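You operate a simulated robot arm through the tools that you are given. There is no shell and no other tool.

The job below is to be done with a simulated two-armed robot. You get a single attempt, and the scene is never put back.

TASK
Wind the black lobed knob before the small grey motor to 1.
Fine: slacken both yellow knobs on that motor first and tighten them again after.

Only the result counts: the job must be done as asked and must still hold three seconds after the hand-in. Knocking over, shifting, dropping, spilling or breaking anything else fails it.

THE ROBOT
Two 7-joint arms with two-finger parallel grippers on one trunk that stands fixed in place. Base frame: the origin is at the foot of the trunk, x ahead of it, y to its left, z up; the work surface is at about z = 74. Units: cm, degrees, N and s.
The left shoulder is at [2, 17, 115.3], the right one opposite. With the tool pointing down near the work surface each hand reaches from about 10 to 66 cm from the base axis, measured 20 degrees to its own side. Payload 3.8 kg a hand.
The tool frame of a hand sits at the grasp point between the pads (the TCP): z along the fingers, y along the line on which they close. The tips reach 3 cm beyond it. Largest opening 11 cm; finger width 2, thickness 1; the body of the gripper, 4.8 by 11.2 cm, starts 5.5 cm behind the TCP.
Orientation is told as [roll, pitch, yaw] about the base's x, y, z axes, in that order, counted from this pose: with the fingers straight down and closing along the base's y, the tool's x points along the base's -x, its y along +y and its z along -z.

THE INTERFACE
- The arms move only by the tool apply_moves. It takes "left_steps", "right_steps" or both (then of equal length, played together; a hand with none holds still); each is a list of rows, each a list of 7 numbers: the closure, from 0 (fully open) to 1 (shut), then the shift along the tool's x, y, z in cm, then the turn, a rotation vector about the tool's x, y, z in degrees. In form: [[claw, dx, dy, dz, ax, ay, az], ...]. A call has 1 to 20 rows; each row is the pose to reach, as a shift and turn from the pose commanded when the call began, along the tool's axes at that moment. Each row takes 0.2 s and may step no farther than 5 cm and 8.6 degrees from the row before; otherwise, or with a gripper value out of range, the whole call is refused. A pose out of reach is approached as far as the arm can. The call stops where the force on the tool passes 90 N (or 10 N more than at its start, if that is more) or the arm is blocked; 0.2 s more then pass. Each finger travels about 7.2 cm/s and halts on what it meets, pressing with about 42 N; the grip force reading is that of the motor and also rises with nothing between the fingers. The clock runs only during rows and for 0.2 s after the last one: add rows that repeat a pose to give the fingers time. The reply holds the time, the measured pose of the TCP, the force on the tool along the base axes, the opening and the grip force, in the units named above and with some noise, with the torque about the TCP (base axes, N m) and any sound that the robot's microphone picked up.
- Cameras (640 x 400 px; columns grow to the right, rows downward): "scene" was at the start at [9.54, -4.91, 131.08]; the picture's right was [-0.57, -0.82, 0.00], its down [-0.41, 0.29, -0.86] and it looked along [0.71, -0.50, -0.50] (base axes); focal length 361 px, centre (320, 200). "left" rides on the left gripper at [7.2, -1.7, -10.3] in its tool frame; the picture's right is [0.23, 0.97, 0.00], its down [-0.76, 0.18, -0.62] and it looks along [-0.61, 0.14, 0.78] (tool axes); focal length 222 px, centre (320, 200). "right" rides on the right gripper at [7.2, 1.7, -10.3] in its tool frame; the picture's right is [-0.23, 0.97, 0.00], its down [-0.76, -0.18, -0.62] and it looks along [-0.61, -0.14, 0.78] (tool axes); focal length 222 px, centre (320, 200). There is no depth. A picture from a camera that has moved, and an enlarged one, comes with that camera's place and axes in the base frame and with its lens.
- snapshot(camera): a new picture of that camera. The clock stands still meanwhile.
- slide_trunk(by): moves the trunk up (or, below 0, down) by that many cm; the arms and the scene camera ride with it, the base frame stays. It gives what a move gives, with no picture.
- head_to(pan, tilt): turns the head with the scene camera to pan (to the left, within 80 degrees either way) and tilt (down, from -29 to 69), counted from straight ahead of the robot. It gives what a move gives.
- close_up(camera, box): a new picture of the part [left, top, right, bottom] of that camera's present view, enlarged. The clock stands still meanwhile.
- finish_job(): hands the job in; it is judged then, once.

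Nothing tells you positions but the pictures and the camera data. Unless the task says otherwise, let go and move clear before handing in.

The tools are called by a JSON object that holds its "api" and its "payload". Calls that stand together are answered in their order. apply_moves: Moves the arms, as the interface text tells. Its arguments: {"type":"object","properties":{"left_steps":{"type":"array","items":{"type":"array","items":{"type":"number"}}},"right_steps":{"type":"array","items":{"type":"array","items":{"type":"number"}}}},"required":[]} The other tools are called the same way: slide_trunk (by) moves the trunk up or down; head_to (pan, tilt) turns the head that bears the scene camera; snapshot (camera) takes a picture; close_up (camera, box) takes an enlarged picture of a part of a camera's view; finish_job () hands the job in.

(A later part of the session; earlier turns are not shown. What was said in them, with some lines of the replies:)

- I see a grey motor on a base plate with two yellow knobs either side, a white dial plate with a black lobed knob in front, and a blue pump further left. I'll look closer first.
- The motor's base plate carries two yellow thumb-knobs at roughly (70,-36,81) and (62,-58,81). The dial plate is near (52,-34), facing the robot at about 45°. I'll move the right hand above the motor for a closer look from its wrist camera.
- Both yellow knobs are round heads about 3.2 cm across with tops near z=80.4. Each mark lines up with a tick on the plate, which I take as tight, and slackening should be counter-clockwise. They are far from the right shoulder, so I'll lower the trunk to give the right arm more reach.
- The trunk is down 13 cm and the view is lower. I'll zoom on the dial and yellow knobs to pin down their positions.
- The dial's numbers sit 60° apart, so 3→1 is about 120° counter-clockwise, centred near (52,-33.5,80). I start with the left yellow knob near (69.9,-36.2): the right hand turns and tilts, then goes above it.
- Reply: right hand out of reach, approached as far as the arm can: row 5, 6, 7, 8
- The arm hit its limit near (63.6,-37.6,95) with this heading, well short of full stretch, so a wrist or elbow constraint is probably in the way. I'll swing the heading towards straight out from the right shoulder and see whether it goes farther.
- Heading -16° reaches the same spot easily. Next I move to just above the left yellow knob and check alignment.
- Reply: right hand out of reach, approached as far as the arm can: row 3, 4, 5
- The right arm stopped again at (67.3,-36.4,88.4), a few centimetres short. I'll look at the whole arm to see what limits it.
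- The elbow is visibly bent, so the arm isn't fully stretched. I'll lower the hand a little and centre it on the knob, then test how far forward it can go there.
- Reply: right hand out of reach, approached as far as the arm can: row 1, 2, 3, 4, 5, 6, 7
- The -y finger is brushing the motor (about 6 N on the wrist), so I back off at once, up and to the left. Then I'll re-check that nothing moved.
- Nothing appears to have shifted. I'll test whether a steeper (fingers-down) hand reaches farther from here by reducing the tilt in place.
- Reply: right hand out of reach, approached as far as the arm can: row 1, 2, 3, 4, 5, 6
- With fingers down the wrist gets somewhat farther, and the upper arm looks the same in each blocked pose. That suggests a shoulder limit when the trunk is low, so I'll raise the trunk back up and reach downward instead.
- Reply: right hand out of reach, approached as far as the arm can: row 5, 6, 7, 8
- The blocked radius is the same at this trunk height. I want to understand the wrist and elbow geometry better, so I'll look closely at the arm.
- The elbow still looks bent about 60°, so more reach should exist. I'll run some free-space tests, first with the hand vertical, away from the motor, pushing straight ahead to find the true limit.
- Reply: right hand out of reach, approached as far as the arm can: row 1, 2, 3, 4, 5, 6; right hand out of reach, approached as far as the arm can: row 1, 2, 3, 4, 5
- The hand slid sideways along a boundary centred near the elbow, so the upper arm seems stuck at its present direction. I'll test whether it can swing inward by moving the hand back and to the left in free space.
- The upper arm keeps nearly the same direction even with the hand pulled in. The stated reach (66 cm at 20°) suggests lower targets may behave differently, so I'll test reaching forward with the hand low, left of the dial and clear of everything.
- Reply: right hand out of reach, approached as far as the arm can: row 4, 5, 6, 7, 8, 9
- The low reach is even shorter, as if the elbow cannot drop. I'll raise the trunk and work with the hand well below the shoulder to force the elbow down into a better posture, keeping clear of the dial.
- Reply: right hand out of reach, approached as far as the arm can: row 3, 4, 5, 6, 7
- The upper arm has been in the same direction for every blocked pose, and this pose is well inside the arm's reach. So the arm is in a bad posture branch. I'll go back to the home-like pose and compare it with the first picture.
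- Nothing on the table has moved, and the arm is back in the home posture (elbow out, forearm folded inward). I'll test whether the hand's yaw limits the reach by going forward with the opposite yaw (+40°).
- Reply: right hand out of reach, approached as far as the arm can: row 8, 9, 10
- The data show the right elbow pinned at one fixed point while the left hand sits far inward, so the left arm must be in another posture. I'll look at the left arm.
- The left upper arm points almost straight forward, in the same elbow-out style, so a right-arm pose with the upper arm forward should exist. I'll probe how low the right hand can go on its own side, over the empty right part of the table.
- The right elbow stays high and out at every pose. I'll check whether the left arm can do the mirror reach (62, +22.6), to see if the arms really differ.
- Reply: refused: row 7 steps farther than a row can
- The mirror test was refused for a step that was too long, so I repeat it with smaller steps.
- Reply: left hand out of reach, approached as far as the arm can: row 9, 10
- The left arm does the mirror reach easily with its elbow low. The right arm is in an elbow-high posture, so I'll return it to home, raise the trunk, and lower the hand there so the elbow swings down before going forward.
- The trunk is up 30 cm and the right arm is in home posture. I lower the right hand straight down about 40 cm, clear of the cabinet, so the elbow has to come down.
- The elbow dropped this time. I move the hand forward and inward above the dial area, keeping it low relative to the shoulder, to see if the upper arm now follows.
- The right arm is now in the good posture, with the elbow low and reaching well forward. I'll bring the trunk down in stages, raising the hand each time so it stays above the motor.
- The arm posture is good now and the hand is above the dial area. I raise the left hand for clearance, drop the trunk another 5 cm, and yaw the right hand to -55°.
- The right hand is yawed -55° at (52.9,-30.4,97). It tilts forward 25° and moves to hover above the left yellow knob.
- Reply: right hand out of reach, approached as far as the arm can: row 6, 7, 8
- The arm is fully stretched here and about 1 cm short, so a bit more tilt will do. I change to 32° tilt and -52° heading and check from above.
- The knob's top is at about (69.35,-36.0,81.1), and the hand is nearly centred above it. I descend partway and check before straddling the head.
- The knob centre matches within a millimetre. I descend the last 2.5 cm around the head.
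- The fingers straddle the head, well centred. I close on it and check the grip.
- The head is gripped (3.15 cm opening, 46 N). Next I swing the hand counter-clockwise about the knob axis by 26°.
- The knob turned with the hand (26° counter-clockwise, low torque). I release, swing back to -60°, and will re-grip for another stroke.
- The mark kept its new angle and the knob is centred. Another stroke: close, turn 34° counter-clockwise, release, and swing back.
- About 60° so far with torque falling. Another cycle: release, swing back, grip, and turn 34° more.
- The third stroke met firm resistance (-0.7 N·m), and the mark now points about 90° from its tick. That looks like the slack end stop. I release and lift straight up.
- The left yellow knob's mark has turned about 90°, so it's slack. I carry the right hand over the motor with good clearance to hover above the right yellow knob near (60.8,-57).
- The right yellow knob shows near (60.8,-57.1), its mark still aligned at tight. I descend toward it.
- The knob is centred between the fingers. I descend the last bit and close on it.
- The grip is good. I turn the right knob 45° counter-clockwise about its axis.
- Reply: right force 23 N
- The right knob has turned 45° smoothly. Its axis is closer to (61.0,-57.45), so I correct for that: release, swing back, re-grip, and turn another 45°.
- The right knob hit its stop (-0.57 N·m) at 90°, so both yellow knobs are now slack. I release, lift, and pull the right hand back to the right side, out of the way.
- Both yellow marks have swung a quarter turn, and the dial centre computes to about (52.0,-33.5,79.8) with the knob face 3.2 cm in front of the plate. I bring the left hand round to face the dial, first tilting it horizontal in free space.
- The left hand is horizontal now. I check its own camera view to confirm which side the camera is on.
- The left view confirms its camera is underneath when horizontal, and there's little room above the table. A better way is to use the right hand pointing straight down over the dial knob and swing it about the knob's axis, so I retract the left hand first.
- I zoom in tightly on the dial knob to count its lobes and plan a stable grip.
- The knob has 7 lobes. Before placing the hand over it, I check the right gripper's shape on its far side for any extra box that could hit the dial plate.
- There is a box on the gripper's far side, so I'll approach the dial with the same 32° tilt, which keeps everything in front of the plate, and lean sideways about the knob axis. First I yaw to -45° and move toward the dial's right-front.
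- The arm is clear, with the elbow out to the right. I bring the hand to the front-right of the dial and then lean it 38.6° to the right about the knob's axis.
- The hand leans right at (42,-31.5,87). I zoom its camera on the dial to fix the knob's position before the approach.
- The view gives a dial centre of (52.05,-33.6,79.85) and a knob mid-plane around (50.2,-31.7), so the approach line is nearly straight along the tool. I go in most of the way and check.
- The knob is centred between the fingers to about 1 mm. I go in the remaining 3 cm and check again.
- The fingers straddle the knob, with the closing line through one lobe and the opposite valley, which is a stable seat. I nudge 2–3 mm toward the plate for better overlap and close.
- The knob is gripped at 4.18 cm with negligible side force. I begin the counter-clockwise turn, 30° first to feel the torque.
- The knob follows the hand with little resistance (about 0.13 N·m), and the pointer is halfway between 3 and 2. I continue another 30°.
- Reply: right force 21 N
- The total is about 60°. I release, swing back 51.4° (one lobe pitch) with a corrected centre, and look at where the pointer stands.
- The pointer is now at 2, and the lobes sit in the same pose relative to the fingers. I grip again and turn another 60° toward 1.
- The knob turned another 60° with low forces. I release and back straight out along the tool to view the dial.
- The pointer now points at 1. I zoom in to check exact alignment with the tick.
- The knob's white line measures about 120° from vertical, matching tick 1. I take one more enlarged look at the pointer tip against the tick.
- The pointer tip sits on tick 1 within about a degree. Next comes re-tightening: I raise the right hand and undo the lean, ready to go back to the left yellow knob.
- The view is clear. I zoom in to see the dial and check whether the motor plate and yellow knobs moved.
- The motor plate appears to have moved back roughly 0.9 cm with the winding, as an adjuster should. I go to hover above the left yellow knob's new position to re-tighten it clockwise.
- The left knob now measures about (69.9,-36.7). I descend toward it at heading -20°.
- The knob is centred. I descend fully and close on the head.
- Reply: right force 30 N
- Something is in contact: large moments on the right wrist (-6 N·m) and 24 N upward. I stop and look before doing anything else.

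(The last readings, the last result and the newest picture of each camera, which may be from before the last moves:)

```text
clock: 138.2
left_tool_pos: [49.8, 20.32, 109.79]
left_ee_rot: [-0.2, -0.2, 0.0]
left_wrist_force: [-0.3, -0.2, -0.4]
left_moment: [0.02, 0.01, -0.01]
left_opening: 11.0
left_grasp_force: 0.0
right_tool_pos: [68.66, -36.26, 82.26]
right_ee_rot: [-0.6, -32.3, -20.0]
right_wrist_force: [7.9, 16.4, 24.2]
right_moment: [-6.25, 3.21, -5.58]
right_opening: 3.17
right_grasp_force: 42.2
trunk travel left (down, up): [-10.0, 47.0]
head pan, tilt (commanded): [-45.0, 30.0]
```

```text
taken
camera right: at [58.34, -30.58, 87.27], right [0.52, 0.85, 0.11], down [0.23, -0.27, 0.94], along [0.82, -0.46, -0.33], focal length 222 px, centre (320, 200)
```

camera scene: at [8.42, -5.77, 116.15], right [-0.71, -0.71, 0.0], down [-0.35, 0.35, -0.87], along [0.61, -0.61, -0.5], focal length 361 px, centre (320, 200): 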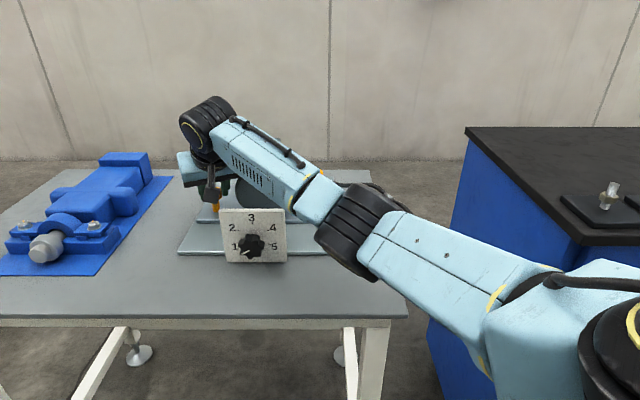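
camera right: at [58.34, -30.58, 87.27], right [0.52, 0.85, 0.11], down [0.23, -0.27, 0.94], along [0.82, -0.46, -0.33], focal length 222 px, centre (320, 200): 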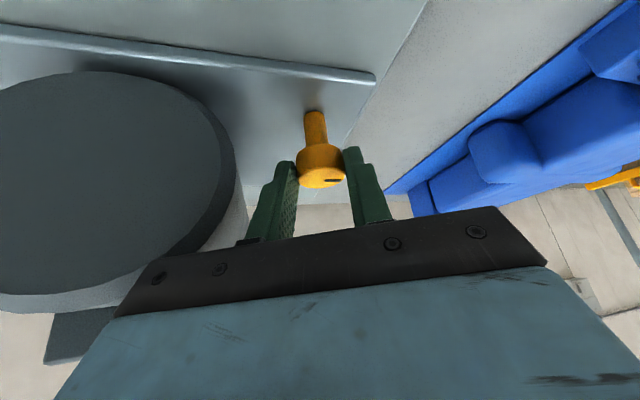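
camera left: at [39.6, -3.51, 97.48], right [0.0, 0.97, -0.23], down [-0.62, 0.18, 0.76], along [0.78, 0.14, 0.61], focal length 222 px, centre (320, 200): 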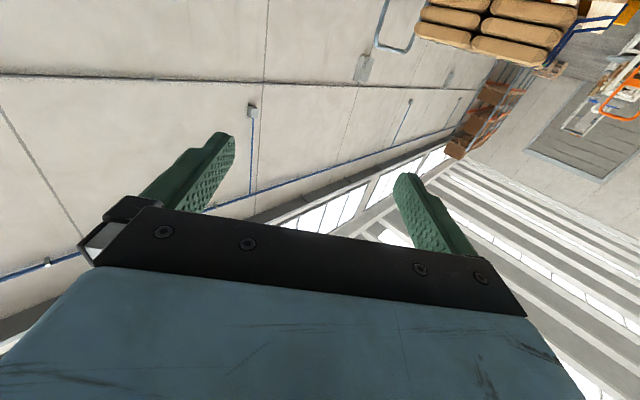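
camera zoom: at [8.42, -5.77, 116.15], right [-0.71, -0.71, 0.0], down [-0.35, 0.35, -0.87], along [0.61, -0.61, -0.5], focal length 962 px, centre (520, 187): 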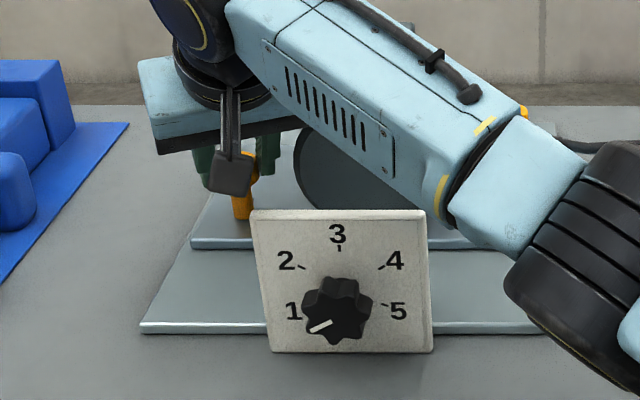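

The contact direction fits the gripper body's inner end resting on the motor's upper-left flank at this heading. I open the fingers and lift away immediately.

{"api": "apply_moves", "payload": {"right_steps": [[0.545, 0, 0.1, -0.1, 0, 0, 0], [0.545, -0.8, 0.3, -1.3, 0, 0, 0], [0.545, -2.1, 0.3, -3.4, 0, 0, 0], [0.545, -4.2, 0.3, -6.8, 0, 0, 0], [0.545, -4.2, 0.3, -6.8, 0, 0, 0]]}}

{"api": "snapshot", "payload": {"camera": "scene"}}

{"api": "close_up", "payload": {"camera": "right", "box": [100, 20, 440, 230]}}

{"api": "close_up", "payload": {"camera": "scene", "box": [160, 130, 360, 280]}}

```text
clock: 139.4
left_tool_pos: [50.03, 19.97, 109.7]
left_ee_rot: [0.0, 0.0, -0.1]
left_wrist_force: [-0.8, 0.5, 0.0]
left_moment: [0.01, 0.0, 0.0]
left_opening: 10.98
left_grasp_force: 0.0
right_tool_pos: [68.58, -36.0, 89.82]
right_ee_rot: [0.0, -31.9, -20.2]
right_wrist_force: [0.7, 0.1, -0.1]
right_moment: [-0.03, -0.02, 0.0]
right_opening: 5.01
right_grasp_force: 0.0
trunk travel left (down, up): [-10.0, 47.0]
head pan, tilt (commanded): [-45.0, 30.0]
```

```text
taken
camera scene: at [8.54, -6.12, 116.1], right [-0.71, -0.71, 0.0], down [-0.35, 0.35, -0.87], along [0.61, -0.61, -0.5], focal length 361 px, centre (320, 200)
```

scene: 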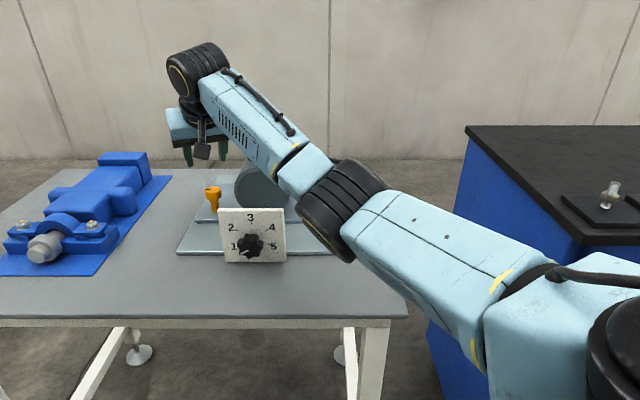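

```text
1.88 times, centred on (270, 125) of right
camera zoom: at [58.35, -30.46, 94.88], right [0.52, 0.85, 0.12], down [0.24, -0.28, 0.93], along [0.82, -0.45, -0.34], focal length 418 px, centre (414, 341)
```

zoom: 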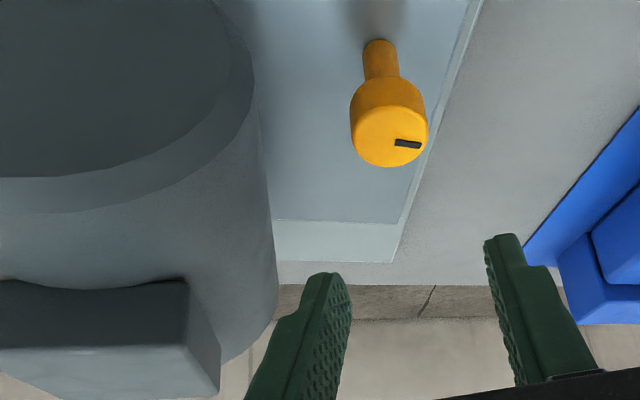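

```text
2.67 times, centred on (260, 205) of scene
camera zoom: at [8.54, -6.12, 116.1], right [-0.71, -0.71, 0.0], down [-0.35, 0.35, -0.87], along [0.61, -0.61, -0.5], focal length 962 px, centre (480, 187)
```

zoom: 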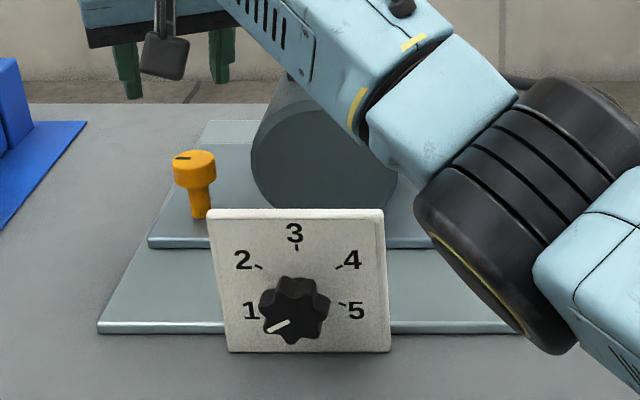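

Nothing shifted: dial, plate and motor match the earlier picture, and the pointer is still on 1. I'll use headings of -28° or less for this knob, starting by rotating the hand to -28° above it.

{"api": "apply_moves", "payload": {"right_steps": [[0.545, -0.2, -0.06, 0.1, 2.06, 0, 3.3], [0.545, -0.31, -0.11, 0.2, 4.13, 0, 6.6], [0.545, -0.31, -0.11, 0.2, 4.13, 0, 6.6]]}}

{"api": "apply_moves", "payload": {"right_steps": [[0.545, 1.2, 0, 1.9, 0, 0, 0], [0.545, 2.7, 0, 4.3, 0, 0, 0], [0.545, 2.7, 0, 4.3, 0, 0, 0]]}}

{"api": "close_up", "payload": {"camera": "right", "box": [200, 60, 440, 260]}}

```text
clock: 140.2
left_tool_pos: [49.99, 19.94, 109.69]
left_ee_rot: [0.0, 0.1, 0.0]
left_wrist_force: [-0.2, 0.8, 0.1]
left_moment: [0.03, 0.0, -0.01]
left_opening: 10.97
left_grasp_force: 0.1
right_tool_pos: [68.98, -36.11, 89.95]
right_ee_rot: [0.0, -32.1, -28.0]
right_wrist_force: [0.1, -0.1, 0.0]
right_moment: [0.02, 0.01, -0.04]
right_opening: 5.03
right_grasp_force: 0.1
trunk travel left (down, up): [-10.0, 47.0]
head pan, tilt (commanded): [-45.0, 30.0]
```

```text
clock: 141.1
left_tool_pos: [50.03, 19.95, 109.76]
left_ee_rot: [0.0, 0.0, -0.1]
left_wrist_force: [0.9, -0.1, -0.8]
left_moment: [0.0, -0.01, 0.03]
left_opening: 10.98
left_grasp_force: 0.0
right_tool_pos: [68.91, -36.28, 84.96]
right_ee_rot: [0.0, -32.0, -28.0]
right_wrist_force: [0.2, 0.0, -0.7]
right_moment: [0.01, 0.02, -0.02]
right_opening: 5.02
right_grasp_force: 0.0
trunk travel left (down, up): [-10.0, 47.0]
head pan, tilt (commanded): [-45.0, 30.0]
```

```text
2.00 times, centred on (320, 160) of right
camera zoom: at [59.57, -29.31, 89.8], right [0.63, 0.77, 0.12], down [0.2, -0.3, 0.93], along [0.75, -0.56, -0.34], focal length 444 px, centre (320, 280)
```

zoom: 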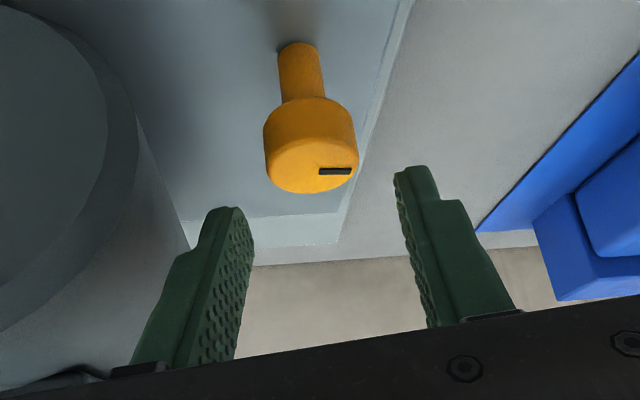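

The knob is centred and no contact is felt. I descend the remaining 3 cm in small steps, watching the forces.

{"api": "apply_moves", "payload": {"right_steps": [[0.545, 0.4, 0, 0.64, 0, 0, 0], [0.545, 0.8, 0, 1.27, 0, 0, 0], [0.545, 1.16, 0, 1.86, 0, 0, 0], [0.545, 1.16, 0, 1.86, 0, 0, 0]]}}

{"api": "apply_moves", "payload": {"right_steps": [[0.545, 0.2, 0, 0.32, 0, 0, 0], [0.545, 0.4, 0, 0.64, 0, 0, 0], [0.545, 0.4, 0, 0.64, 0, 0, 0]]}}

{"api": "close_up", "payload": {"camera": "right", "box": [100, 60, 440, 260]}}

```text
clock: 142.1
left_tool_pos: [49.89, 19.87, 109.73]
left_ee_rot: [0.0, 0.1, 0.0]
left_wrist_force: [0.1, -0.1, -0.7]
left_moment: [-0.01, 0.02, 0.0]
left_opening: 11.02
left_grasp_force: 0.2
right_tool_pos: [69.03, -36.14, 82.69]
right_ee_rot: [0.0, -32.0, -28.0]
right_wrist_force: [0.4, 0.2, 0.4]
right_moment: [-0.03, 0.0, 0.02]
right_opening: 5.02
right_grasp_force: 0.1
trunk travel left (down, up): [-10.0, 47.0]
head pan, tilt (commanded): [-45.0, 30.0]
```

```text
clock: 142.8
left_tool_pos: [49.97, 19.97, 109.76]
left_ee_rot: [-0.1, 0.0, 0.1]
left_wrist_force: [0.5, -0.8, 0.1]
left_moment: [0.02, 0.03, 0.0]
left_opening: 11.0
left_grasp_force: 0.1
right_tool_pos: [69.06, -36.12, 81.92]
right_ee_rot: [0.0, -32.0, -28.0]
right_wrist_force: [-0.4, -0.2, 0.1]
right_moment: [-0.03, 0.04, 0.01]
right_opening: 5.0
right_grasp_force: 0.1
trunk travel left (down, up): [-10.0, 47.0]
head pan, tilt (commanded): [-45.0, 30.0]
```

```text
1.88 times, centred on (270, 160) of right
camera zoom: at [59.56, -29.24, 86.86], right [0.63, 0.77, 0.12], down [0.2, -0.3, 0.93], along [0.75, -0.56, -0.34], focal length 418 px, centre (414, 275)
```

zoom: 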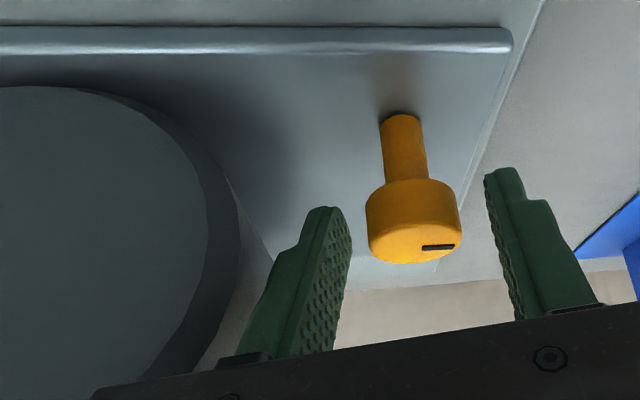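

No contact at -28°. I run a full tightening stroke: close, turn 28° clockwise, release, and swing back.

{"api": "apply_moves", "payload": {"right_steps": [[0.75, 0, 0, 0, 0, 0, 0], [1, 0, 0, 0, 0, 0, 0], [1, 0, 0, 0, 0, 0, 0], [1, -0.007, 0.06, 0.004, 1.86, 0, 2.97], [1, -0.016, 0.12, 0.01, 3.71, 0, 5.94], [1, -0.029, 0.178, 0.018, 5.57, 0, 8.9], [1, -0.044, 0.236, 0.028, 7.42, 0, 11.87], [1, -0.063, 0.293, 0.04, 9.27, 0, 14.84], [1, -0.085, 0.349, 0.053, 11.13, 0, 17.81], [1, -0.11, 0.402, 0.068, 12.98, 0, 20.8], [1, -0.136, 0.454, 0.085, 14.84, 0, 23.74], [1, -0.136, 0.454, 0.085, 14.84, 0, 23.74]]}}

{"api": "close_up", "payload": {"camera": "right", "box": [200, 60, 440, 260]}}

```text
clock: 145.4
left_tool_pos: [49.96, 19.87, 109.76]
left_ee_rot: [0.1, 0.1, 0.0]
left_wrist_force: [0.1, 0.8, 0.4]
left_moment: [-0.03, -0.02, 0.01]
left_opening: 11.01
left_grasp_force: 0.0
right_tool_pos: [69.33, -35.73, 81.88]
right_ee_rot: [0.1, -31.8, -56.1]
right_wrist_force: [-7.6, 0.0, -4.9]
right_moment: [0.24, 0.4, -0.09]
right_opening: 3.18
right_grasp_force: 45.1
trunk travel left (down, up): [-10.0, 47.0]
head pan, tilt (commanded): [-45.0, 30.0]
```

```text
2.00 times, centred on (320, 160) of right
camera zoom: at [64.32, -25.24, 86.89], right [0.92, 0.38, 0.12], down [0.03, -0.36, 0.93], along [0.4, -0.85, -0.34], focal length 444 px, centre (320, 280)
```

zoom: 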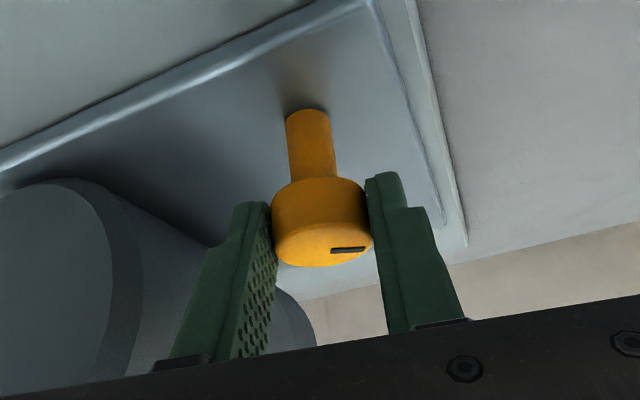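

The mark follows (28° clockwise). Second tightening stroke: release, swing back to -28°, grip, and turn to -56° again.

{"api": "apply_moves", "payload": {"right_steps": [[0.545, 0, 0, 0, 0, 0, 0], [0.545, 0, 0, 0, 0, 0, 0], [0.545, 0.004, -0.121, -0.002, -3.71, 0, -5.94], [0.545, -0.005, -0.243, 0.003, -7.42, 0, -11.87], [0.545, -0.027, -0.361, 0.017, -11.13, 0, -17.81], [0.545, -0.06, -0.476, 0.038, -14.84, 0, -23.74], [0.75, -0.06, -0.476, 0.038, -14.84, 0, -23.74], [1, -0.06, -0.476, 0.038, -14.84, 0, -23.74], [1, -0.06, -0.476, 0.038, -14.84, 0, -23.74], [1, -0.042, -0.42, 0.026, -12.98, 0, -20.8], [1, -0.027, -0.361, 0.017, -11.13, 0, -17.81], [1, -0.014, -0.3025, 0.009, -9.27, 0, -14.84], [1, -0.005, -0.243, 0.003, -7.42, 0, -11.87], [1, 0.001, -0.1825, -0.001, -5.56, 0, -8.9], [1, 0.004, -0.121, -0.002, -3.71, 0, -5.94], [1, 0.004, -0.061, -0.002, -1.85, 0, -2.97], [1, 0, 0, 0, 0, 0, 0], [1, 0, 0, 0, 0, 0, 0]]}}

{"api": "close_up", "payload": {"camera": "right", "box": [200, 60, 440, 260]}}

```text
clock: 149.2
left_tool_pos: [50.0, 20.02, 109.73]
left_ee_rot: [0.1, 0.0, 0.0]
left_wrist_force: [-0.4, 0.4, 0.1]
left_moment: [0.0, -0.01, 0.02]
left_opening: 11.01
left_grasp_force: 0.1
right_tool_pos: [69.43, -35.77, 81.97]
right_ee_rot: [0.1, -31.9, -55.9]
right_wrist_force: [-4.0, 1.4, 0.7]
right_moment: [-0.13, 0.16, -0.06]
right_opening: 3.17
right_grasp_force: 45.0
trunk travel left (down, up): [-10.0, 47.0]
head pan, tilt (commanded): [-45.0, 30.0]
```

```text
2.00 times, centred on (320, 160) of right
camera zoom: at [64.33, -25.29, 86.9], right [0.92, 0.38, 0.12], down [0.03, -0.36, 0.93], along [0.4, -0.85, -0.34], focal length 444 px, centre (320, 280)
```

zoom: 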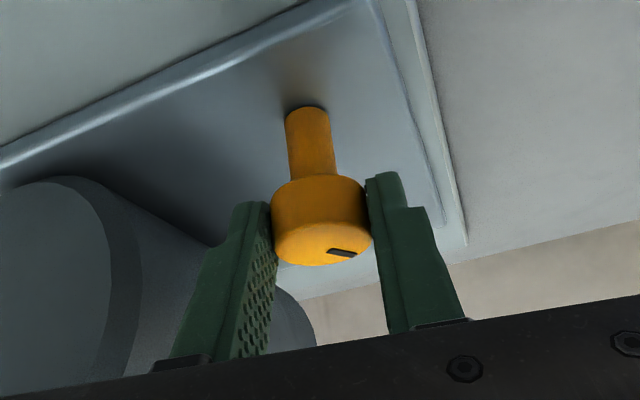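

That's 56° of tightening so far. Third stroke, same cycle.

{"api": "apply_moves", "payload": {"right_steps": [[0.545, 0, 0, 0, 0, 0, 0], [0.545, 0, 0, 0, 0, 0, 0], [0.545, 0.004, -0.121, -0.002, -3.71, 0, -5.94], [0.545, -0.005, -0.243, 0.003, -7.42, 0, -11.87], [0.545, -0.027, -0.361, 0.017, -11.13, 0, -17.81], [0.545, -0.06, -0.476, 0.038, -14.84, 0, -23.74], [0.75, -0.06, -0.476, 0.038, -14.84, 0, -23.74], [1, -0.06, -0.476, 0.038, -14.84, 0, -23.74], [1, -0.06, -0.476, 0.038, -14.84, 0, -23.74], [1, -0.042, -0.42, 0.026, -12.98, 0, -20.8], [1, -0.027, -0.361, 0.017, -11.13, 0, -17.81], [1, -0.014, -0.3025, 0.009, -9.27, 0, -14.84], [1, -0.005, -0.243, 0.003, -7.42, 0, -11.87], [1, 0.001, -0.1825, -0.001, -5.56, 0, -8.9], [1, 0.004, -0.121, -0.002, -3.71, 0, -5.94], [1, 0.004, -0.061, -0.002, -1.85, 0, -2.97], [1, 0, 0, 0, 0, 0, 0], [1, 0, 0, 0, 0, 0, 0]]}}

{"api": "close_up", "payload": {"camera": "right", "box": [200, 60, 440, 260]}}

```text
clock: 153.1
left_tool_pos: [50.04, 19.99, 109.75]
left_ee_rot: [0.1, 0.0, 0.0]
left_wrist_force: [0.4, 0.1, 0.1]
left_moment: [0.03, -0.02, 0.0]
left_opening: 10.99
left_grasp_force: 0.0
right_tool_pos: [69.34, -35.8, 81.81]
right_ee_rot: [0.0, -32.0, -56.0]
right_wrist_force: [-5.3, 0.8, 0.2]
right_moment: [-0.08, 0.2, -0.03]
right_opening: 3.15
right_grasp_force: 44.9
trunk travel left (down, up): [-10.0, 47.0]
head pan, tilt (commanded): [-45.0, 30.0]
```

```text
2.00 times, centred on (320, 160) of right
camera zoom: at [64.32, -25.26, 86.89], right [0.92, 0.38, 0.12], down [0.03, -0.36, 0.93], along [0.4, -0.85, -0.34], focal length 444 px, centre (320, 280)
```

zoom: 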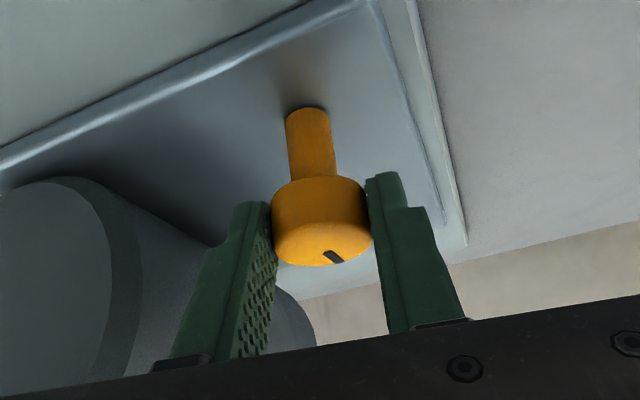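

About 84° done, and the mark is nearly back to its tick. A final short stroke of up to 14° clockwise to bring it hard against the stop.

{"api": "apply_moves", "payload": {"right_steps": [[0.545, 0, 0, 0, 0, 0, 0], [0.545, 0, 0, 0, 0, 0, 0], [0.545, 0.004, -0.121, -0.002, -3.71, 0, -5.94], [0.545, -0.005, -0.243, 0.003, -7.42, 0, -11.87], [0.75, -0.005, -0.243, 0.003, -7.42, 0, -11.87], [1, -0.005, -0.243, 0.003, -7.42, 0, -11.87], [1, -0.005, -0.243, 0.003, -7.42, 0, -11.87], [1, 0.001, -0.1825, -0.001, -5.56, 0, -8.9], [1, 0.004, -0.121, -0.002, -3.71, 0, -5.94], [1, 0.004, -0.061, -0.002, -1.85, 0, -2.97], [1, 0, 0, 0, 0, 0, 0], [1, 0, 0, 0, 0, 0, 0], [1, 0, 0, 0, 0, 0, 0]]}}

{"api": "close_up", "payload": {"camera": "right", "box": [200, 60, 440, 260]}}

```text
clock: 155.8
left_tool_pos: [50.1, 20.03, 109.64]
left_ee_rot: [0.0, 0.1, 0.1]
left_wrist_force: [0.3, 0.3, 0.4]
left_moment: [-0.01, 0.0, 0.0]
left_opening: 10.99
left_grasp_force: 0.0
right_tool_pos: [69.3, -35.87, 81.89]
right_ee_rot: [0.0, -31.9, -56.0]
right_wrist_force: [1.7, 1.5, -0.2]
right_moment: [0.43, 0.32, 0.53]
right_opening: 3.19
right_grasp_force: 45.0
trunk travel left (down, up): [-10.0, 47.0]
head pan, tilt (commanded): [-45.0, 30.0]
```

```text
2.00 times, centred on (320, 160) of right
camera zoom: at [64.3, -25.25, 86.89], right [0.91, 0.39, 0.12], down [0.03, -0.36, 0.93], along [0.4, -0.85, -0.34], focal length 444 px, centre (320, 280)
```

zoom: 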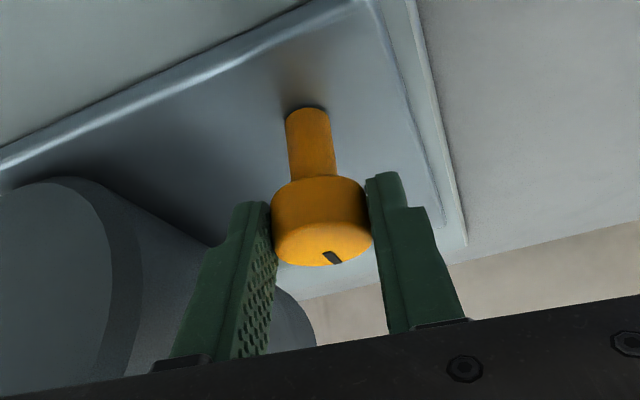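

The left knob is against its tight stop (+0.53 N·m). I release and lift to verify the mark against the tick.

{"api": "apply_moves", "payload": {"right_steps": [[0.545, 0, 0, 0, 0, 0, 0], [0.545, 0, 0, 0, 0, 0, 0], [0.545, -1.2, 0, -1.9, 0, 0, 0], [0.545, -2.9, 0, -4.6, 0, 0, 0], [0.545, -4.77, 0, -7.63, 0, 0, 0], [0.545, -4.77, 0, -7.63, 0, 0, 0]]}}

{"api": "close_up", "payload": {"camera": "right", "box": [240, 20, 400, 140]}}

{"api": "close_up", "payload": {"camera": "scene", "box": [185, 165, 245, 215]}}

{"api": "close_up", "payload": {"camera": "scene", "box": [160, 130, 360, 280]}}

```text
clock: 157.2
left_tool_pos: [50.0, 19.92, 109.76]
left_ee_rot: [0.0, -0.1, 0.0]
left_wrist_force: [0.0, 0.3, 0.3]
left_moment: [0.01, 0.0, 0.01]
left_opening: 10.99
left_grasp_force: 0.0
right_tool_pos: [69.23, -35.61, 90.99]
right_ee_rot: [0.0, -32.1, -56.0]
right_wrist_force: [-0.1, 0.2, -0.3]
right_moment: [0.02, 0.02, 0.0]
right_opening: 4.99
right_grasp_force: 0.0
trunk travel left (down, up): [-10.0, 47.0]
head pan, tilt (commanded): [-45.0, 30.0]
```

```text
3.33 times, centred on (320, 80) of right
camera zoom: at [64.28, -25.19, 95.86], right [0.92, 0.39, 0.12], down [0.03, -0.36, 0.93], along [0.4, -0.85, -0.34], focal length 740 px, centre (320, 600)
```

zoom: 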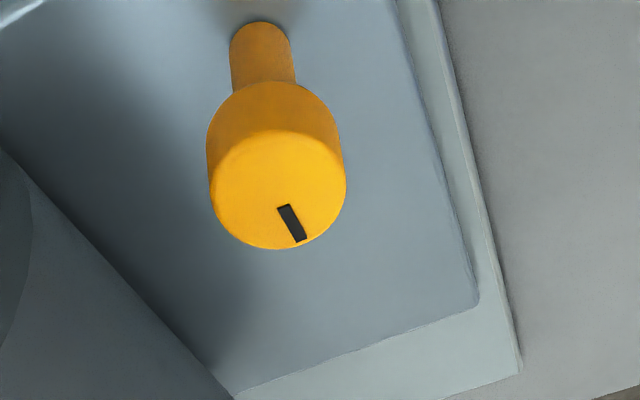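

```text
8.00 times, centred on (215, 190) of scene
camera zoom: at [8.54, -6.12, 116.1], right [-0.71, -0.71, 0.0], down [-0.35, 0.35, -0.87], along [0.61, -0.61, -0.5], focal length 2887 px, centre (1160, 280)
```

zoom: 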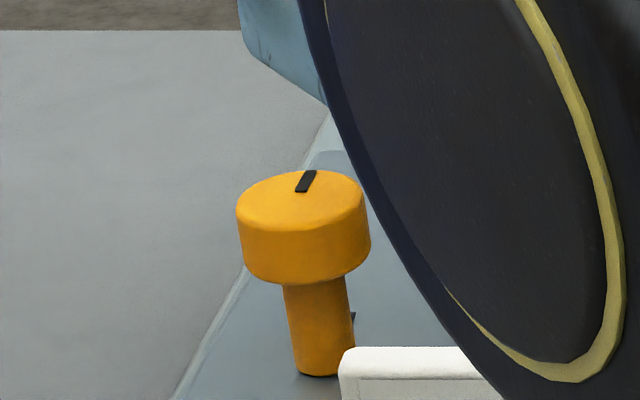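

```text
2.67 times, centred on (260, 205) of scene
camera zoom: at [8.54, -6.12, 116.1], right [-0.71, -0.71, 0.0], down [-0.35, 0.35, -0.87], along [0.61, -0.61, -0.5], focal length 962 px, centre (480, 187)
```

zoom: 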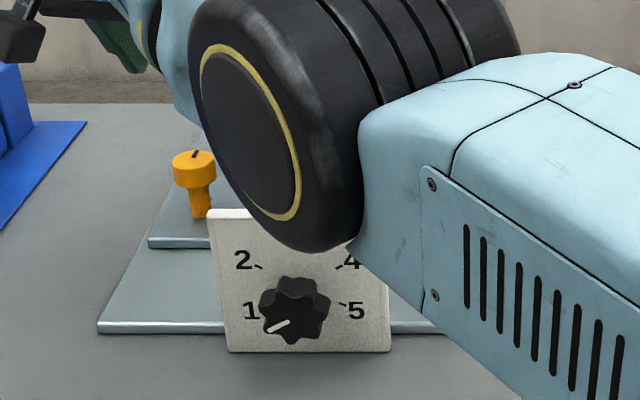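

The left knob's mark is back on its tick at -45°, so it's tight. I carry the hand high over the motor to the right yellow knob, turning to heading -6°.

{"api": "apply_moves", "payload": {"right_steps": [[0.545, -3.2, -2.85, -2.05, -4.42, 0, -7.07], [0.545, -6.62, -6.3, -2.85, -8.83, 0, -14.1], [0.545, -9.28, -9.8, -2.44, -13.2, 0, -21.2], [0.545, -11.41, -13.36, -1.12, -17.7, 0, -28.3], [0.545, -12.45, -16.84, 1.885, -22.1, 0, -35.3], [0.545, -12.8, -19.71, 5.05, -26.5, 0, -42.4], [0.545, -11.48, -19.71, 7.17, -26.5, 0, -42.4], [0.545, -11.48, -19.71, 7.17, -26.5, 0, -42.4]]}}

{"api": "close_up", "payload": {"camera": "right", "box": [220, 20, 440, 200]}}

{"api": "snapshot", "payload": {"camera": "scene"}}

```text
clock: 159.1
left_tool_pos: [50.0, 19.9, 109.73]
left_ee_rot: [-0.1, 0.0, 0.0]
left_wrist_force: [0.4, -0.4, -0.6]
left_moment: [-0.02, 0.0, 0.03]
left_opening: 11.02
left_grasp_force: 0.1
right_tool_pos: [60.68, -57.85, 90.96]
right_ee_rot: [0.0, -32.1, -6.0]
right_wrist_force: [1.3, -0.1, -1.0]
right_moment: [0.06, 0.04, 0.04]
right_opening: 4.99
right_grasp_force: 0.1
trunk travel left (down, up): [-10.0, 47.0]
head pan, tilt (commanded): [-45.0, 30.0]
```

```text
2.22 times, centred on (330, 110) of right
camera zoom: at [49.31, -55.03, 95.83], right [0.29, 0.95, 0.12], down [0.29, -0.21, 0.93], along [0.91, -0.24, -0.34], focal length 494 px, centre (298, 400)
```

zoom: 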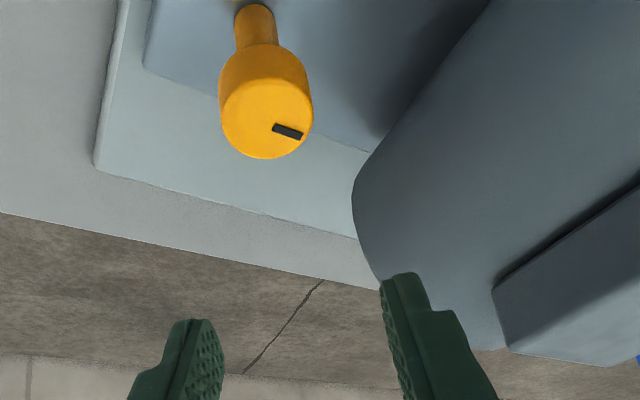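

```text
taken
camera scene: at [8.54, -6.11, 116.11], right [-0.71, -0.71, 0.0], down [-0.35, 0.35, -0.87], along [0.61, -0.61, -0.5], focal length 361 px, centre (320, 200)
```

scene: 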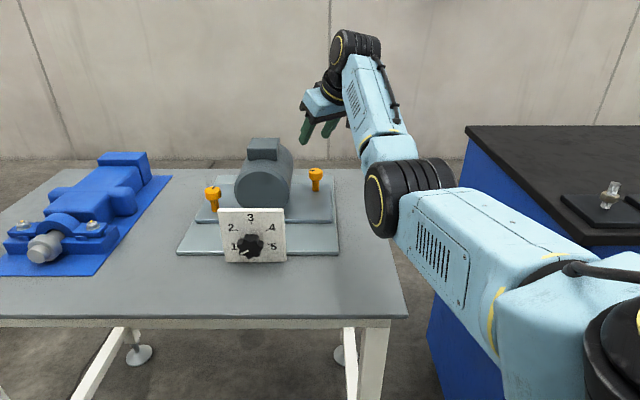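

The right knob is near (61.4,-58.0). I descend in steps, watching for contact.

{"api": "apply_moves", "payload": {"right_steps": [[0.545, 1.2, -0.03, 1.8, 0, 0, 0], [0.545, 2.3, -0.06, 3.5, 0, 0, 0], [0.545, 3.5, -0.075, 5.2, 0, 0, 0], [0.545, 3.5, -0.075, 5.2, 0, 0, 0]]}}

{"api": "close_up", "payload": {"camera": "right", "box": [200, 60, 440, 260]}}

```text
clock: 160.1
left_tool_pos: [50.05, 19.85, 109.88]
left_ee_rot: [0.0, 0.0, 0.0]
left_wrist_force: [0.3, -0.4, 0.1]
left_moment: [0.01, 0.01, -0.01]
left_opening: 10.97
left_grasp_force: 0.0
right_tool_pos: [60.38, -58.05, 84.58]
right_ee_rot: [0.0, -32.1, -6.0]
right_wrist_force: [-0.7, 0.6, 0.0]
right_moment: [-0.02, 0.01, 0.0]
right_opening: 4.99
right_grasp_force: 0.0
trunk travel left (down, up): [-10.0, 47.0]
head pan, tilt (commanded): [-45.0, 30.0]
```

```text
2.00 times, centred on (320, 160) of right
camera zoom: at [49.11, -55.15, 89.58], right [0.29, 0.95, 0.12], down [0.29, -0.21, 0.93], along [0.91, -0.24, -0.34], focal length 444 px, centre (320, 280)
```

zoom: 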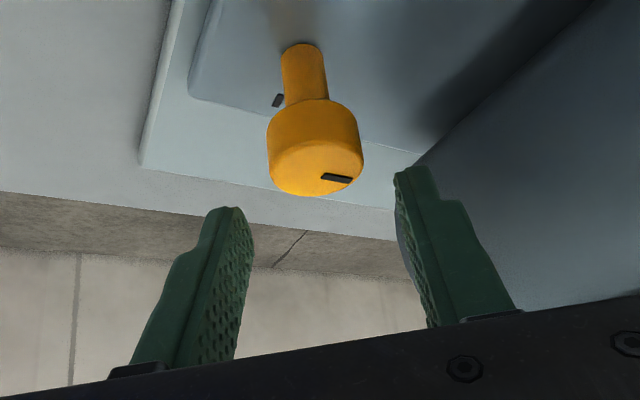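

The knob is centred. I descend the last 2.6 cm and check for contact before gripping.

{"api": "apply_moves", "payload": {"right_steps": [[0.545, 0.6, 0.03, 0.8, 0, 0, 0], [0.545, 1.1, 0.06, 1.5, 0, 0, 0], [0.545, 1.54, 0.06, 2.15, 0, 0, 0], [0.545, 1.54, 0.06, 2.15, 0, 0, 0]]}}

{"api": "close_up", "payload": {"camera": "right", "box": [200, 60, 440, 260]}}

```text
clock: 161.1
left_tool_pos: [50.08, 20.05, 109.72]
left_ee_rot: [-0.1, 0.1, 0.0]
left_wrist_force: [-0.5, -0.4, 0.0]
left_moment: [-0.04, -0.01, -0.01]
left_opening: 11.0
left_grasp_force: 0.1
right_tool_pos: [60.12, -57.96, 82.11]
right_ee_rot: [0.0, -32.0, -6.0]
right_wrist_force: [-0.1, -0.6, 0.0]
right_moment: [0.01, 0.0, 0.02]
right_opening: 5.0
right_grasp_force: 0.1
trunk travel left (down, up): [-10.0, 47.0]
head pan, tilt (commanded): [-45.0, 30.0]
```

```text
2.00 times, centred on (320, 160) of right
camera zoom: at [48.92, -55.11, 86.99], right [0.29, 0.95, 0.12], down [0.29, -0.21, 0.93], along [0.91, -0.24, -0.34], focal length 444 px, centre (320, 280)
```

zoom: 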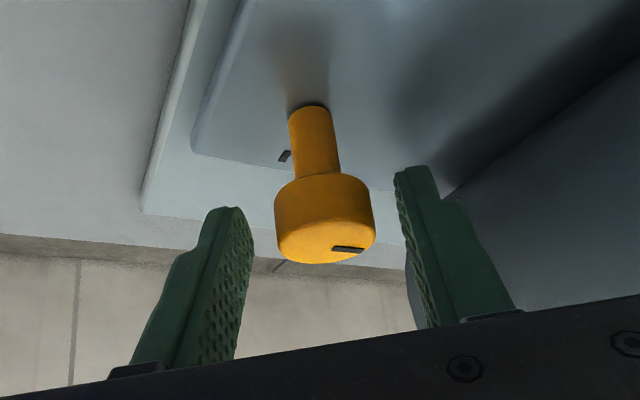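

Centred with no contact. Now the tightening stroke on the right knob: close and turn 42° clockwise.

{"api": "apply_moves", "payload": {"right_steps": [[0.75, 0, 0.05, 0, 0, 0, 0], [1, 0, 0.05, 0, 0, 0, 0], [1, 0, 0.05, 0, 0, 0, 0], [1, -0.003, 0.11, 0.002, 1.86, 0, 2.97], [1, -0.006, 0.175, 0.004, 3.71, 0, 5.94], [1, -0.015, 0.24, 0.01, 5.57, 0, 8.9], [1, -0.027, 0.3, 0.017, 7.42, 0, 11.87], [1, -0.059, 0.42, 0.037, 11.13, 0, 17.81], [1, -0.105, 0.53, 0.065, 14.84, 0, 23.74], [1, -0.162, 0.63, 0.101, 18.55, 0, 29.68], [1, -0.23, 0.73, 0.143, 22.26, 0, 35.62], [1, -0.23, 0.73, 0.143, 22.26, 0, 35.62]]}}

{"api": "close_up", "payload": {"camera": "right", "box": [200, 60, 440, 260]}}

```text
clock: 163.7
left_tool_pos: [50.01, 20.22, 109.67]
left_ee_rot: [-0.1, 0.0, 0.0]
left_wrist_force: [-0.2, -1.0, -0.4]
left_moment: [-0.03, 0.06, 0.02]
left_opening: 11.02
left_grasp_force: 0.1
right_tool_pos: [60.62, -57.11, 82.08]
right_ee_rot: [0.1, -31.8, -48.0]
right_wrist_force: [0.8, 21.5, -2.5]
right_moment: [0.39, 0.34, 0.14]
right_opening: 3.09
right_grasp_force: 44.7
trunk travel left (down, up): [-10.0, 47.0]
head pan, tilt (commanded): [-45.0, 30.0]
```

```text
2.00 times, centred on (320, 160) of right
camera zoom: at [54.21, -47.37, 87.02], right [0.85, 0.51, 0.12], down [0.08, -0.36, 0.93], along [0.52, -0.78, -0.34], focal length 444 px, centre (320, 280)
```

zoom: 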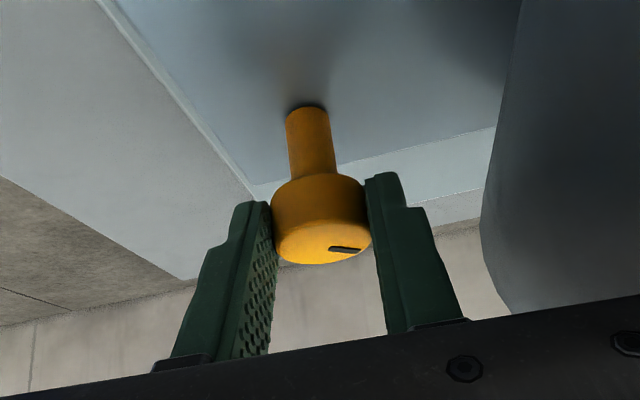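

The mark followed 42°. I correct the axis to (61.47,-58.05) and run the second stroke: release, swing back, grip, and turn 42° again.

{"api": "apply_moves", "payload": {"right_steps": [[0.545, 0, 0, 0, 0, 0, 0], [0.545, -0.16, 0.194, 0.1, 0, 0, 0], [0.545, -0.168, 0.064, 0.105, -3.71, 0, -5.94], [0.545, -0.187, -0.064, 0.117, -7.42, 0, -11.87], [0.545, -0.221, -0.187, 0.138, -11.13, 0, -17.81], [0.545, -0.267, -0.305, 0.167, -14.84, 0, -23.74], [0.545, -0.324, -0.415, 0.202, -18.55, 0, -29.68], [0.545, -0.392, -0.516, 0.245, -22.26, 0, -35.62], [0.75, -0.392, -0.516, 0.245, -22.26, 0, -35.62], [1, -0.392, -0.516, 0.245, -22.26, 0, -35.62], [1, -0.392, -0.516, 0.245, -22.26, 0, -35.62], [1, -0.324, -0.415, 0.202, -18.55, 0, -29.68], [1, -0.267, -0.305, 0.167, -14.84, 0, -23.74], [1, -0.221, -0.187, 0.138, -11.13, 0, -17.81], [1, -0.187, -0.064, 0.117, -7.42, 0, -11.87], [1, -0.168, 0.064, 0.105, -3.71, 0, -5.94], [1, -0.16, 0.13, 0.1, -1.85, 0, -2.97], [1, -0.16, 0.194, 0.1, 0, 0, 0], [1, -0.16, 0.194, 0.1, 0, 0, 0]]}}

{"api": "close_up", "payload": {"camera": "right", "box": [200, 60, 440, 260]}}

```text
clock: 167.7
left_tool_pos: [50.13, 20.0, 109.79]
left_ee_rot: [0.1, -0.1, 0.0]
left_wrist_force: [0.9, -0.3, 0.4]
left_moment: [0.0, -0.03, 0.02]
left_opening: 11.0
left_grasp_force: 0.1
right_tool_pos: [60.88, -57.26, 82.0]
right_ee_rot: [0.0, -32.0, -47.9]
right_wrist_force: [-0.3, 10.7, -5.3]
right_moment: [0.17, -0.08, 0.94]
right_opening: 3.1
right_grasp_force: 45.1
trunk travel left (down, up): [-10.0, 47.0]
head pan, tilt (commanded): [-45.0, 30.0]
```

```text
2.00 times, centred on (320, 160) of right
camera zoom: at [54.45, -47.58, 86.97], right [0.85, 0.51, 0.12], down [0.08, -0.35, 0.93], along [0.52, -0.79, -0.34], focal length 444 px, centre (320, 280)
```

zoom: 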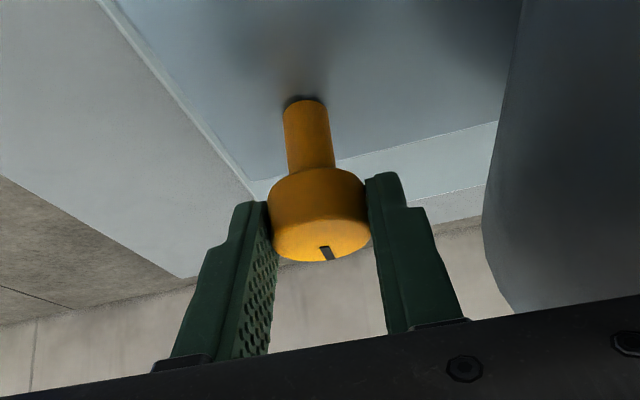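

The right knob is firmly at its tight stop (+0.94 N·m), its mark back in the original place. I release and lift.

{"api": "apply_moves", "payload": {"right_steps": [[0.545, -0.16, 0.194, 0.1, 0, 0, 0], [0.545, -0.16, 0.194, 0.1, 0, 0, 0], [0.545, -1.3, 0.15, -1.8, 0, 0, 0], [0.545, -3, 0.15, -4.5, 0, 0, 0], [0.545, -4.9, 0.15, -7.5, 0, 0, 0], [0.545, -4.9, 0.15, -7.5, 0, 0, 0]]}}

{"api": "close_up", "payload": {"camera": "right", "box": [240, 20, 400, 140]}}

{"api": "close_up", "payload": {"camera": "scene", "box": [160, 130, 360, 280]}}

```text
clock: 169.1
left_tool_pos: [50.06, 19.95, 109.82]
left_ee_rot: [0.0, 0.1, 0.0]
left_wrist_force: [-0.4, 0.4, 0.1]
left_moment: [-0.01, -0.01, 0.01]
left_opening: 10.98
left_grasp_force: 0.1
right_tool_pos: [61.1, -57.61, 91.24]
right_ee_rot: [0.0, -32.1, -48.1]
right_wrist_force: [0.2, 0.7, -0.5]
right_moment: [-0.02, -0.02, 0.01]
right_opening: 4.99
right_grasp_force: 0.0
trunk travel left (down, up): [-10.0, 47.0]
head pan, tilt (commanded): [-45.0, 30.0]
```

```text
3.33 times, centred on (320, 80) of right
camera zoom: at [54.7, -47.78, 96.11], right [0.85, 0.51, 0.12], down [0.08, -0.35, 0.93], along [0.52, -0.79, -0.34], focal length 740 px, centre (320, 600)
```

zoom: 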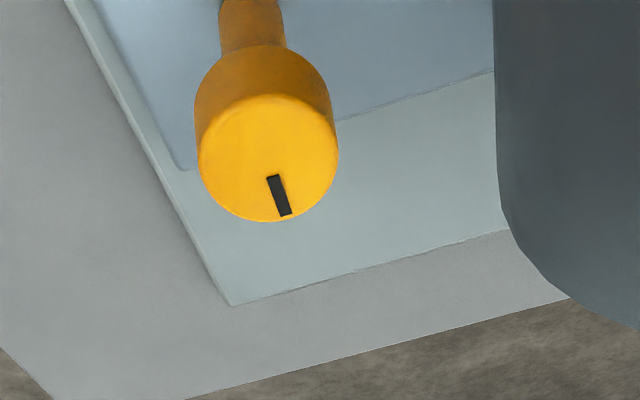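

```text
2.67 times, centred on (260, 205) of scene
camera zoom: at [8.54, -6.12, 116.1], right [-0.71, -0.71, 0.0], down [-0.35, 0.35, -0.87], along [0.61, -0.61, -0.5], focal length 962 px, centre (480, 187)
```

zoom: 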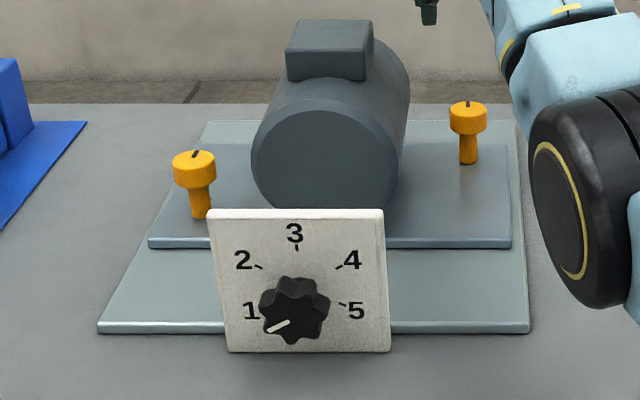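

Both marks are back on their ticks (about -45°), and the dial reads 1. I move the right hand clear to the right and up, then take final close looks.

{"api": "apply_moves", "payload": {"right_steps": [[0.545, -1.5, -1, -3.5, 0, 0, 0], [0.545, -2, -3, -7.5, 0, 0, 0], [0.545, -1.5, -6, -11, 0, 0, 0], [0.545, 0, -9, -14, 0, 0, 0], [0.545, 2, -12, -16, 0, 0, 0], [0.545, 2, -12, -16, 0, 0, 0]]}}

{"api": "snapshot", "payload": {"camera": "scene"}}

{"api": "close_up", "payload": {"camera": "scene", "box": [195, 170, 235, 210]}}

{"api": "close_up", "payload": {"camera": "scene", "box": [295, 155, 335, 195]}}

{"api": "close_up", "payload": {"camera": "scene", "box": [215, 205, 295, 270]}}

```text
clock: 170.4
left_tool_pos: [49.99, 19.97, 109.83]
left_ee_rot: [0.0, 0.1, -0.1]
left_wrist_force: [-0.5, 0.7, 0.0]
left_moment: [-0.03, -0.03, -0.01]
left_opening: 11.01
left_grasp_force: 0.1
right_tool_pos: [45.26, -57.96, 103.39]
right_ee_rot: [0.1, -31.9, -48.0]
right_wrist_force: [0.2, -0.4, 0.5]
right_moment: [0.02, 0.01, 0.03]
right_opening: 5.01
right_grasp_force: 0.0
trunk travel left (down, up): [-10.0, 47.0]
head pan, tilt (commanded): [-45.0, 30.0]
```

```text
taken
camera scene: at [8.52, -6.12, 116.11], right [-0.71, -0.71, 0.0], down [-0.35, 0.35, -0.87], along [0.61, -0.61, -0.5], focal length 361 px, centre (320, 200)
```

scene: 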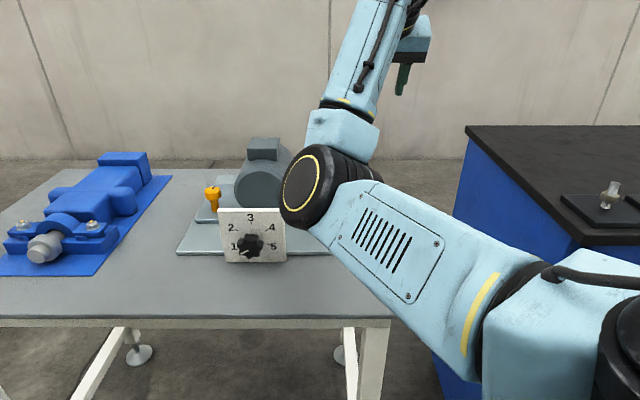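

```text
10.00 times, centred on (215, 190) of scene
camera zoom: at [8.52, -6.12, 116.11], right [-0.71, -0.71, 0.0], down [-0.35, 0.35, -0.87], along [0.61, -0.61, -0.5], focal length 3609 px, centre (1370, 300)
```

zoom: 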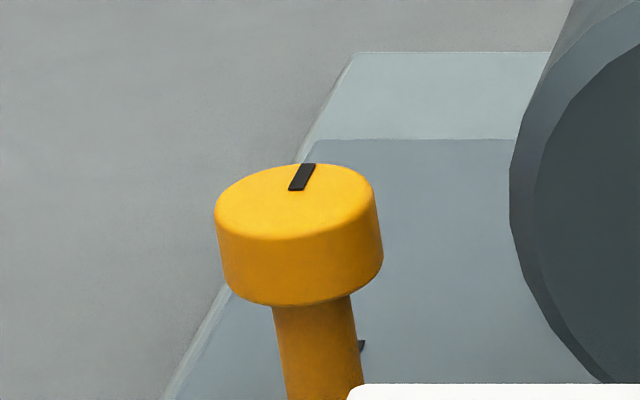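

```text
10.00 times, centred on (315, 175) of scene
camera zoom: at [8.52, -6.12, 116.11], right [-0.71, -0.71, 0.0], down [-0.35, 0.35, -0.87], along [0.61, -0.61, -0.5], focal length 3609 px, centre (370, 450)
```

zoom: 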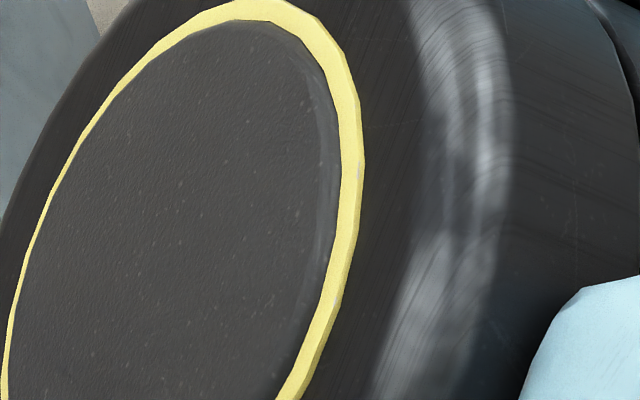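

```text
6.15 times, centred on (255, 238) of scene
camera zoom: at [8.52, -6.12, 116.11], right [-0.71, -0.71, 0.0], down [-0.35, 0.35, -0.87], along [0.61, -0.61, -0.5], focal length 2221 px, centre (720, -31)
```

zoom: 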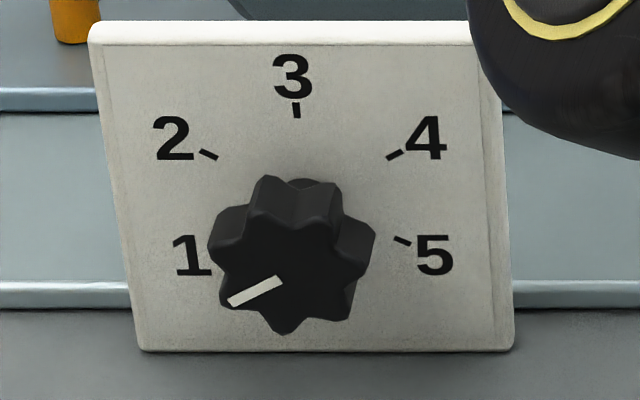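

The dial reads 1, with the white line measured at about 120° and the ticks at 60° spacing. Both yellow marks are back in their tight positions, nothing else has moved, and both hands are clear. I hand the job in.

{"api": "finish_job", "payload": {}}

```text
The job is handed in.
```

The black knob now points at 1, and I've handed the job in. I slackened both yellow knobs first and turned them back to their stops afterwards.

- **Yellow knobs:** I turned each one a quarter turn counter-clockwise until it hit its stop. After winding, I turned each one clockwise until it stopped. Their marks are back within about 2° of where they started.
- **Black knob:** I wound it 120° counter-clockwise from 3. The pointer sits on the 1 mark within about a degree. The motor plate slid back about 0.7 cm as it wound.
- **Contact with the motor:** The right hand touched the motor twice. The first was a light brush of about 6 N early on. The second was while going back to re-tighten the left knob: the gripper's inner end pressed on the motor's side, with about 30 N of net force and 6 N·m of twist read at the wrist. I backed off each time; later pictures showed nothing moved and the dial still on 1.

Both hands were clear of the table when I handed it in.
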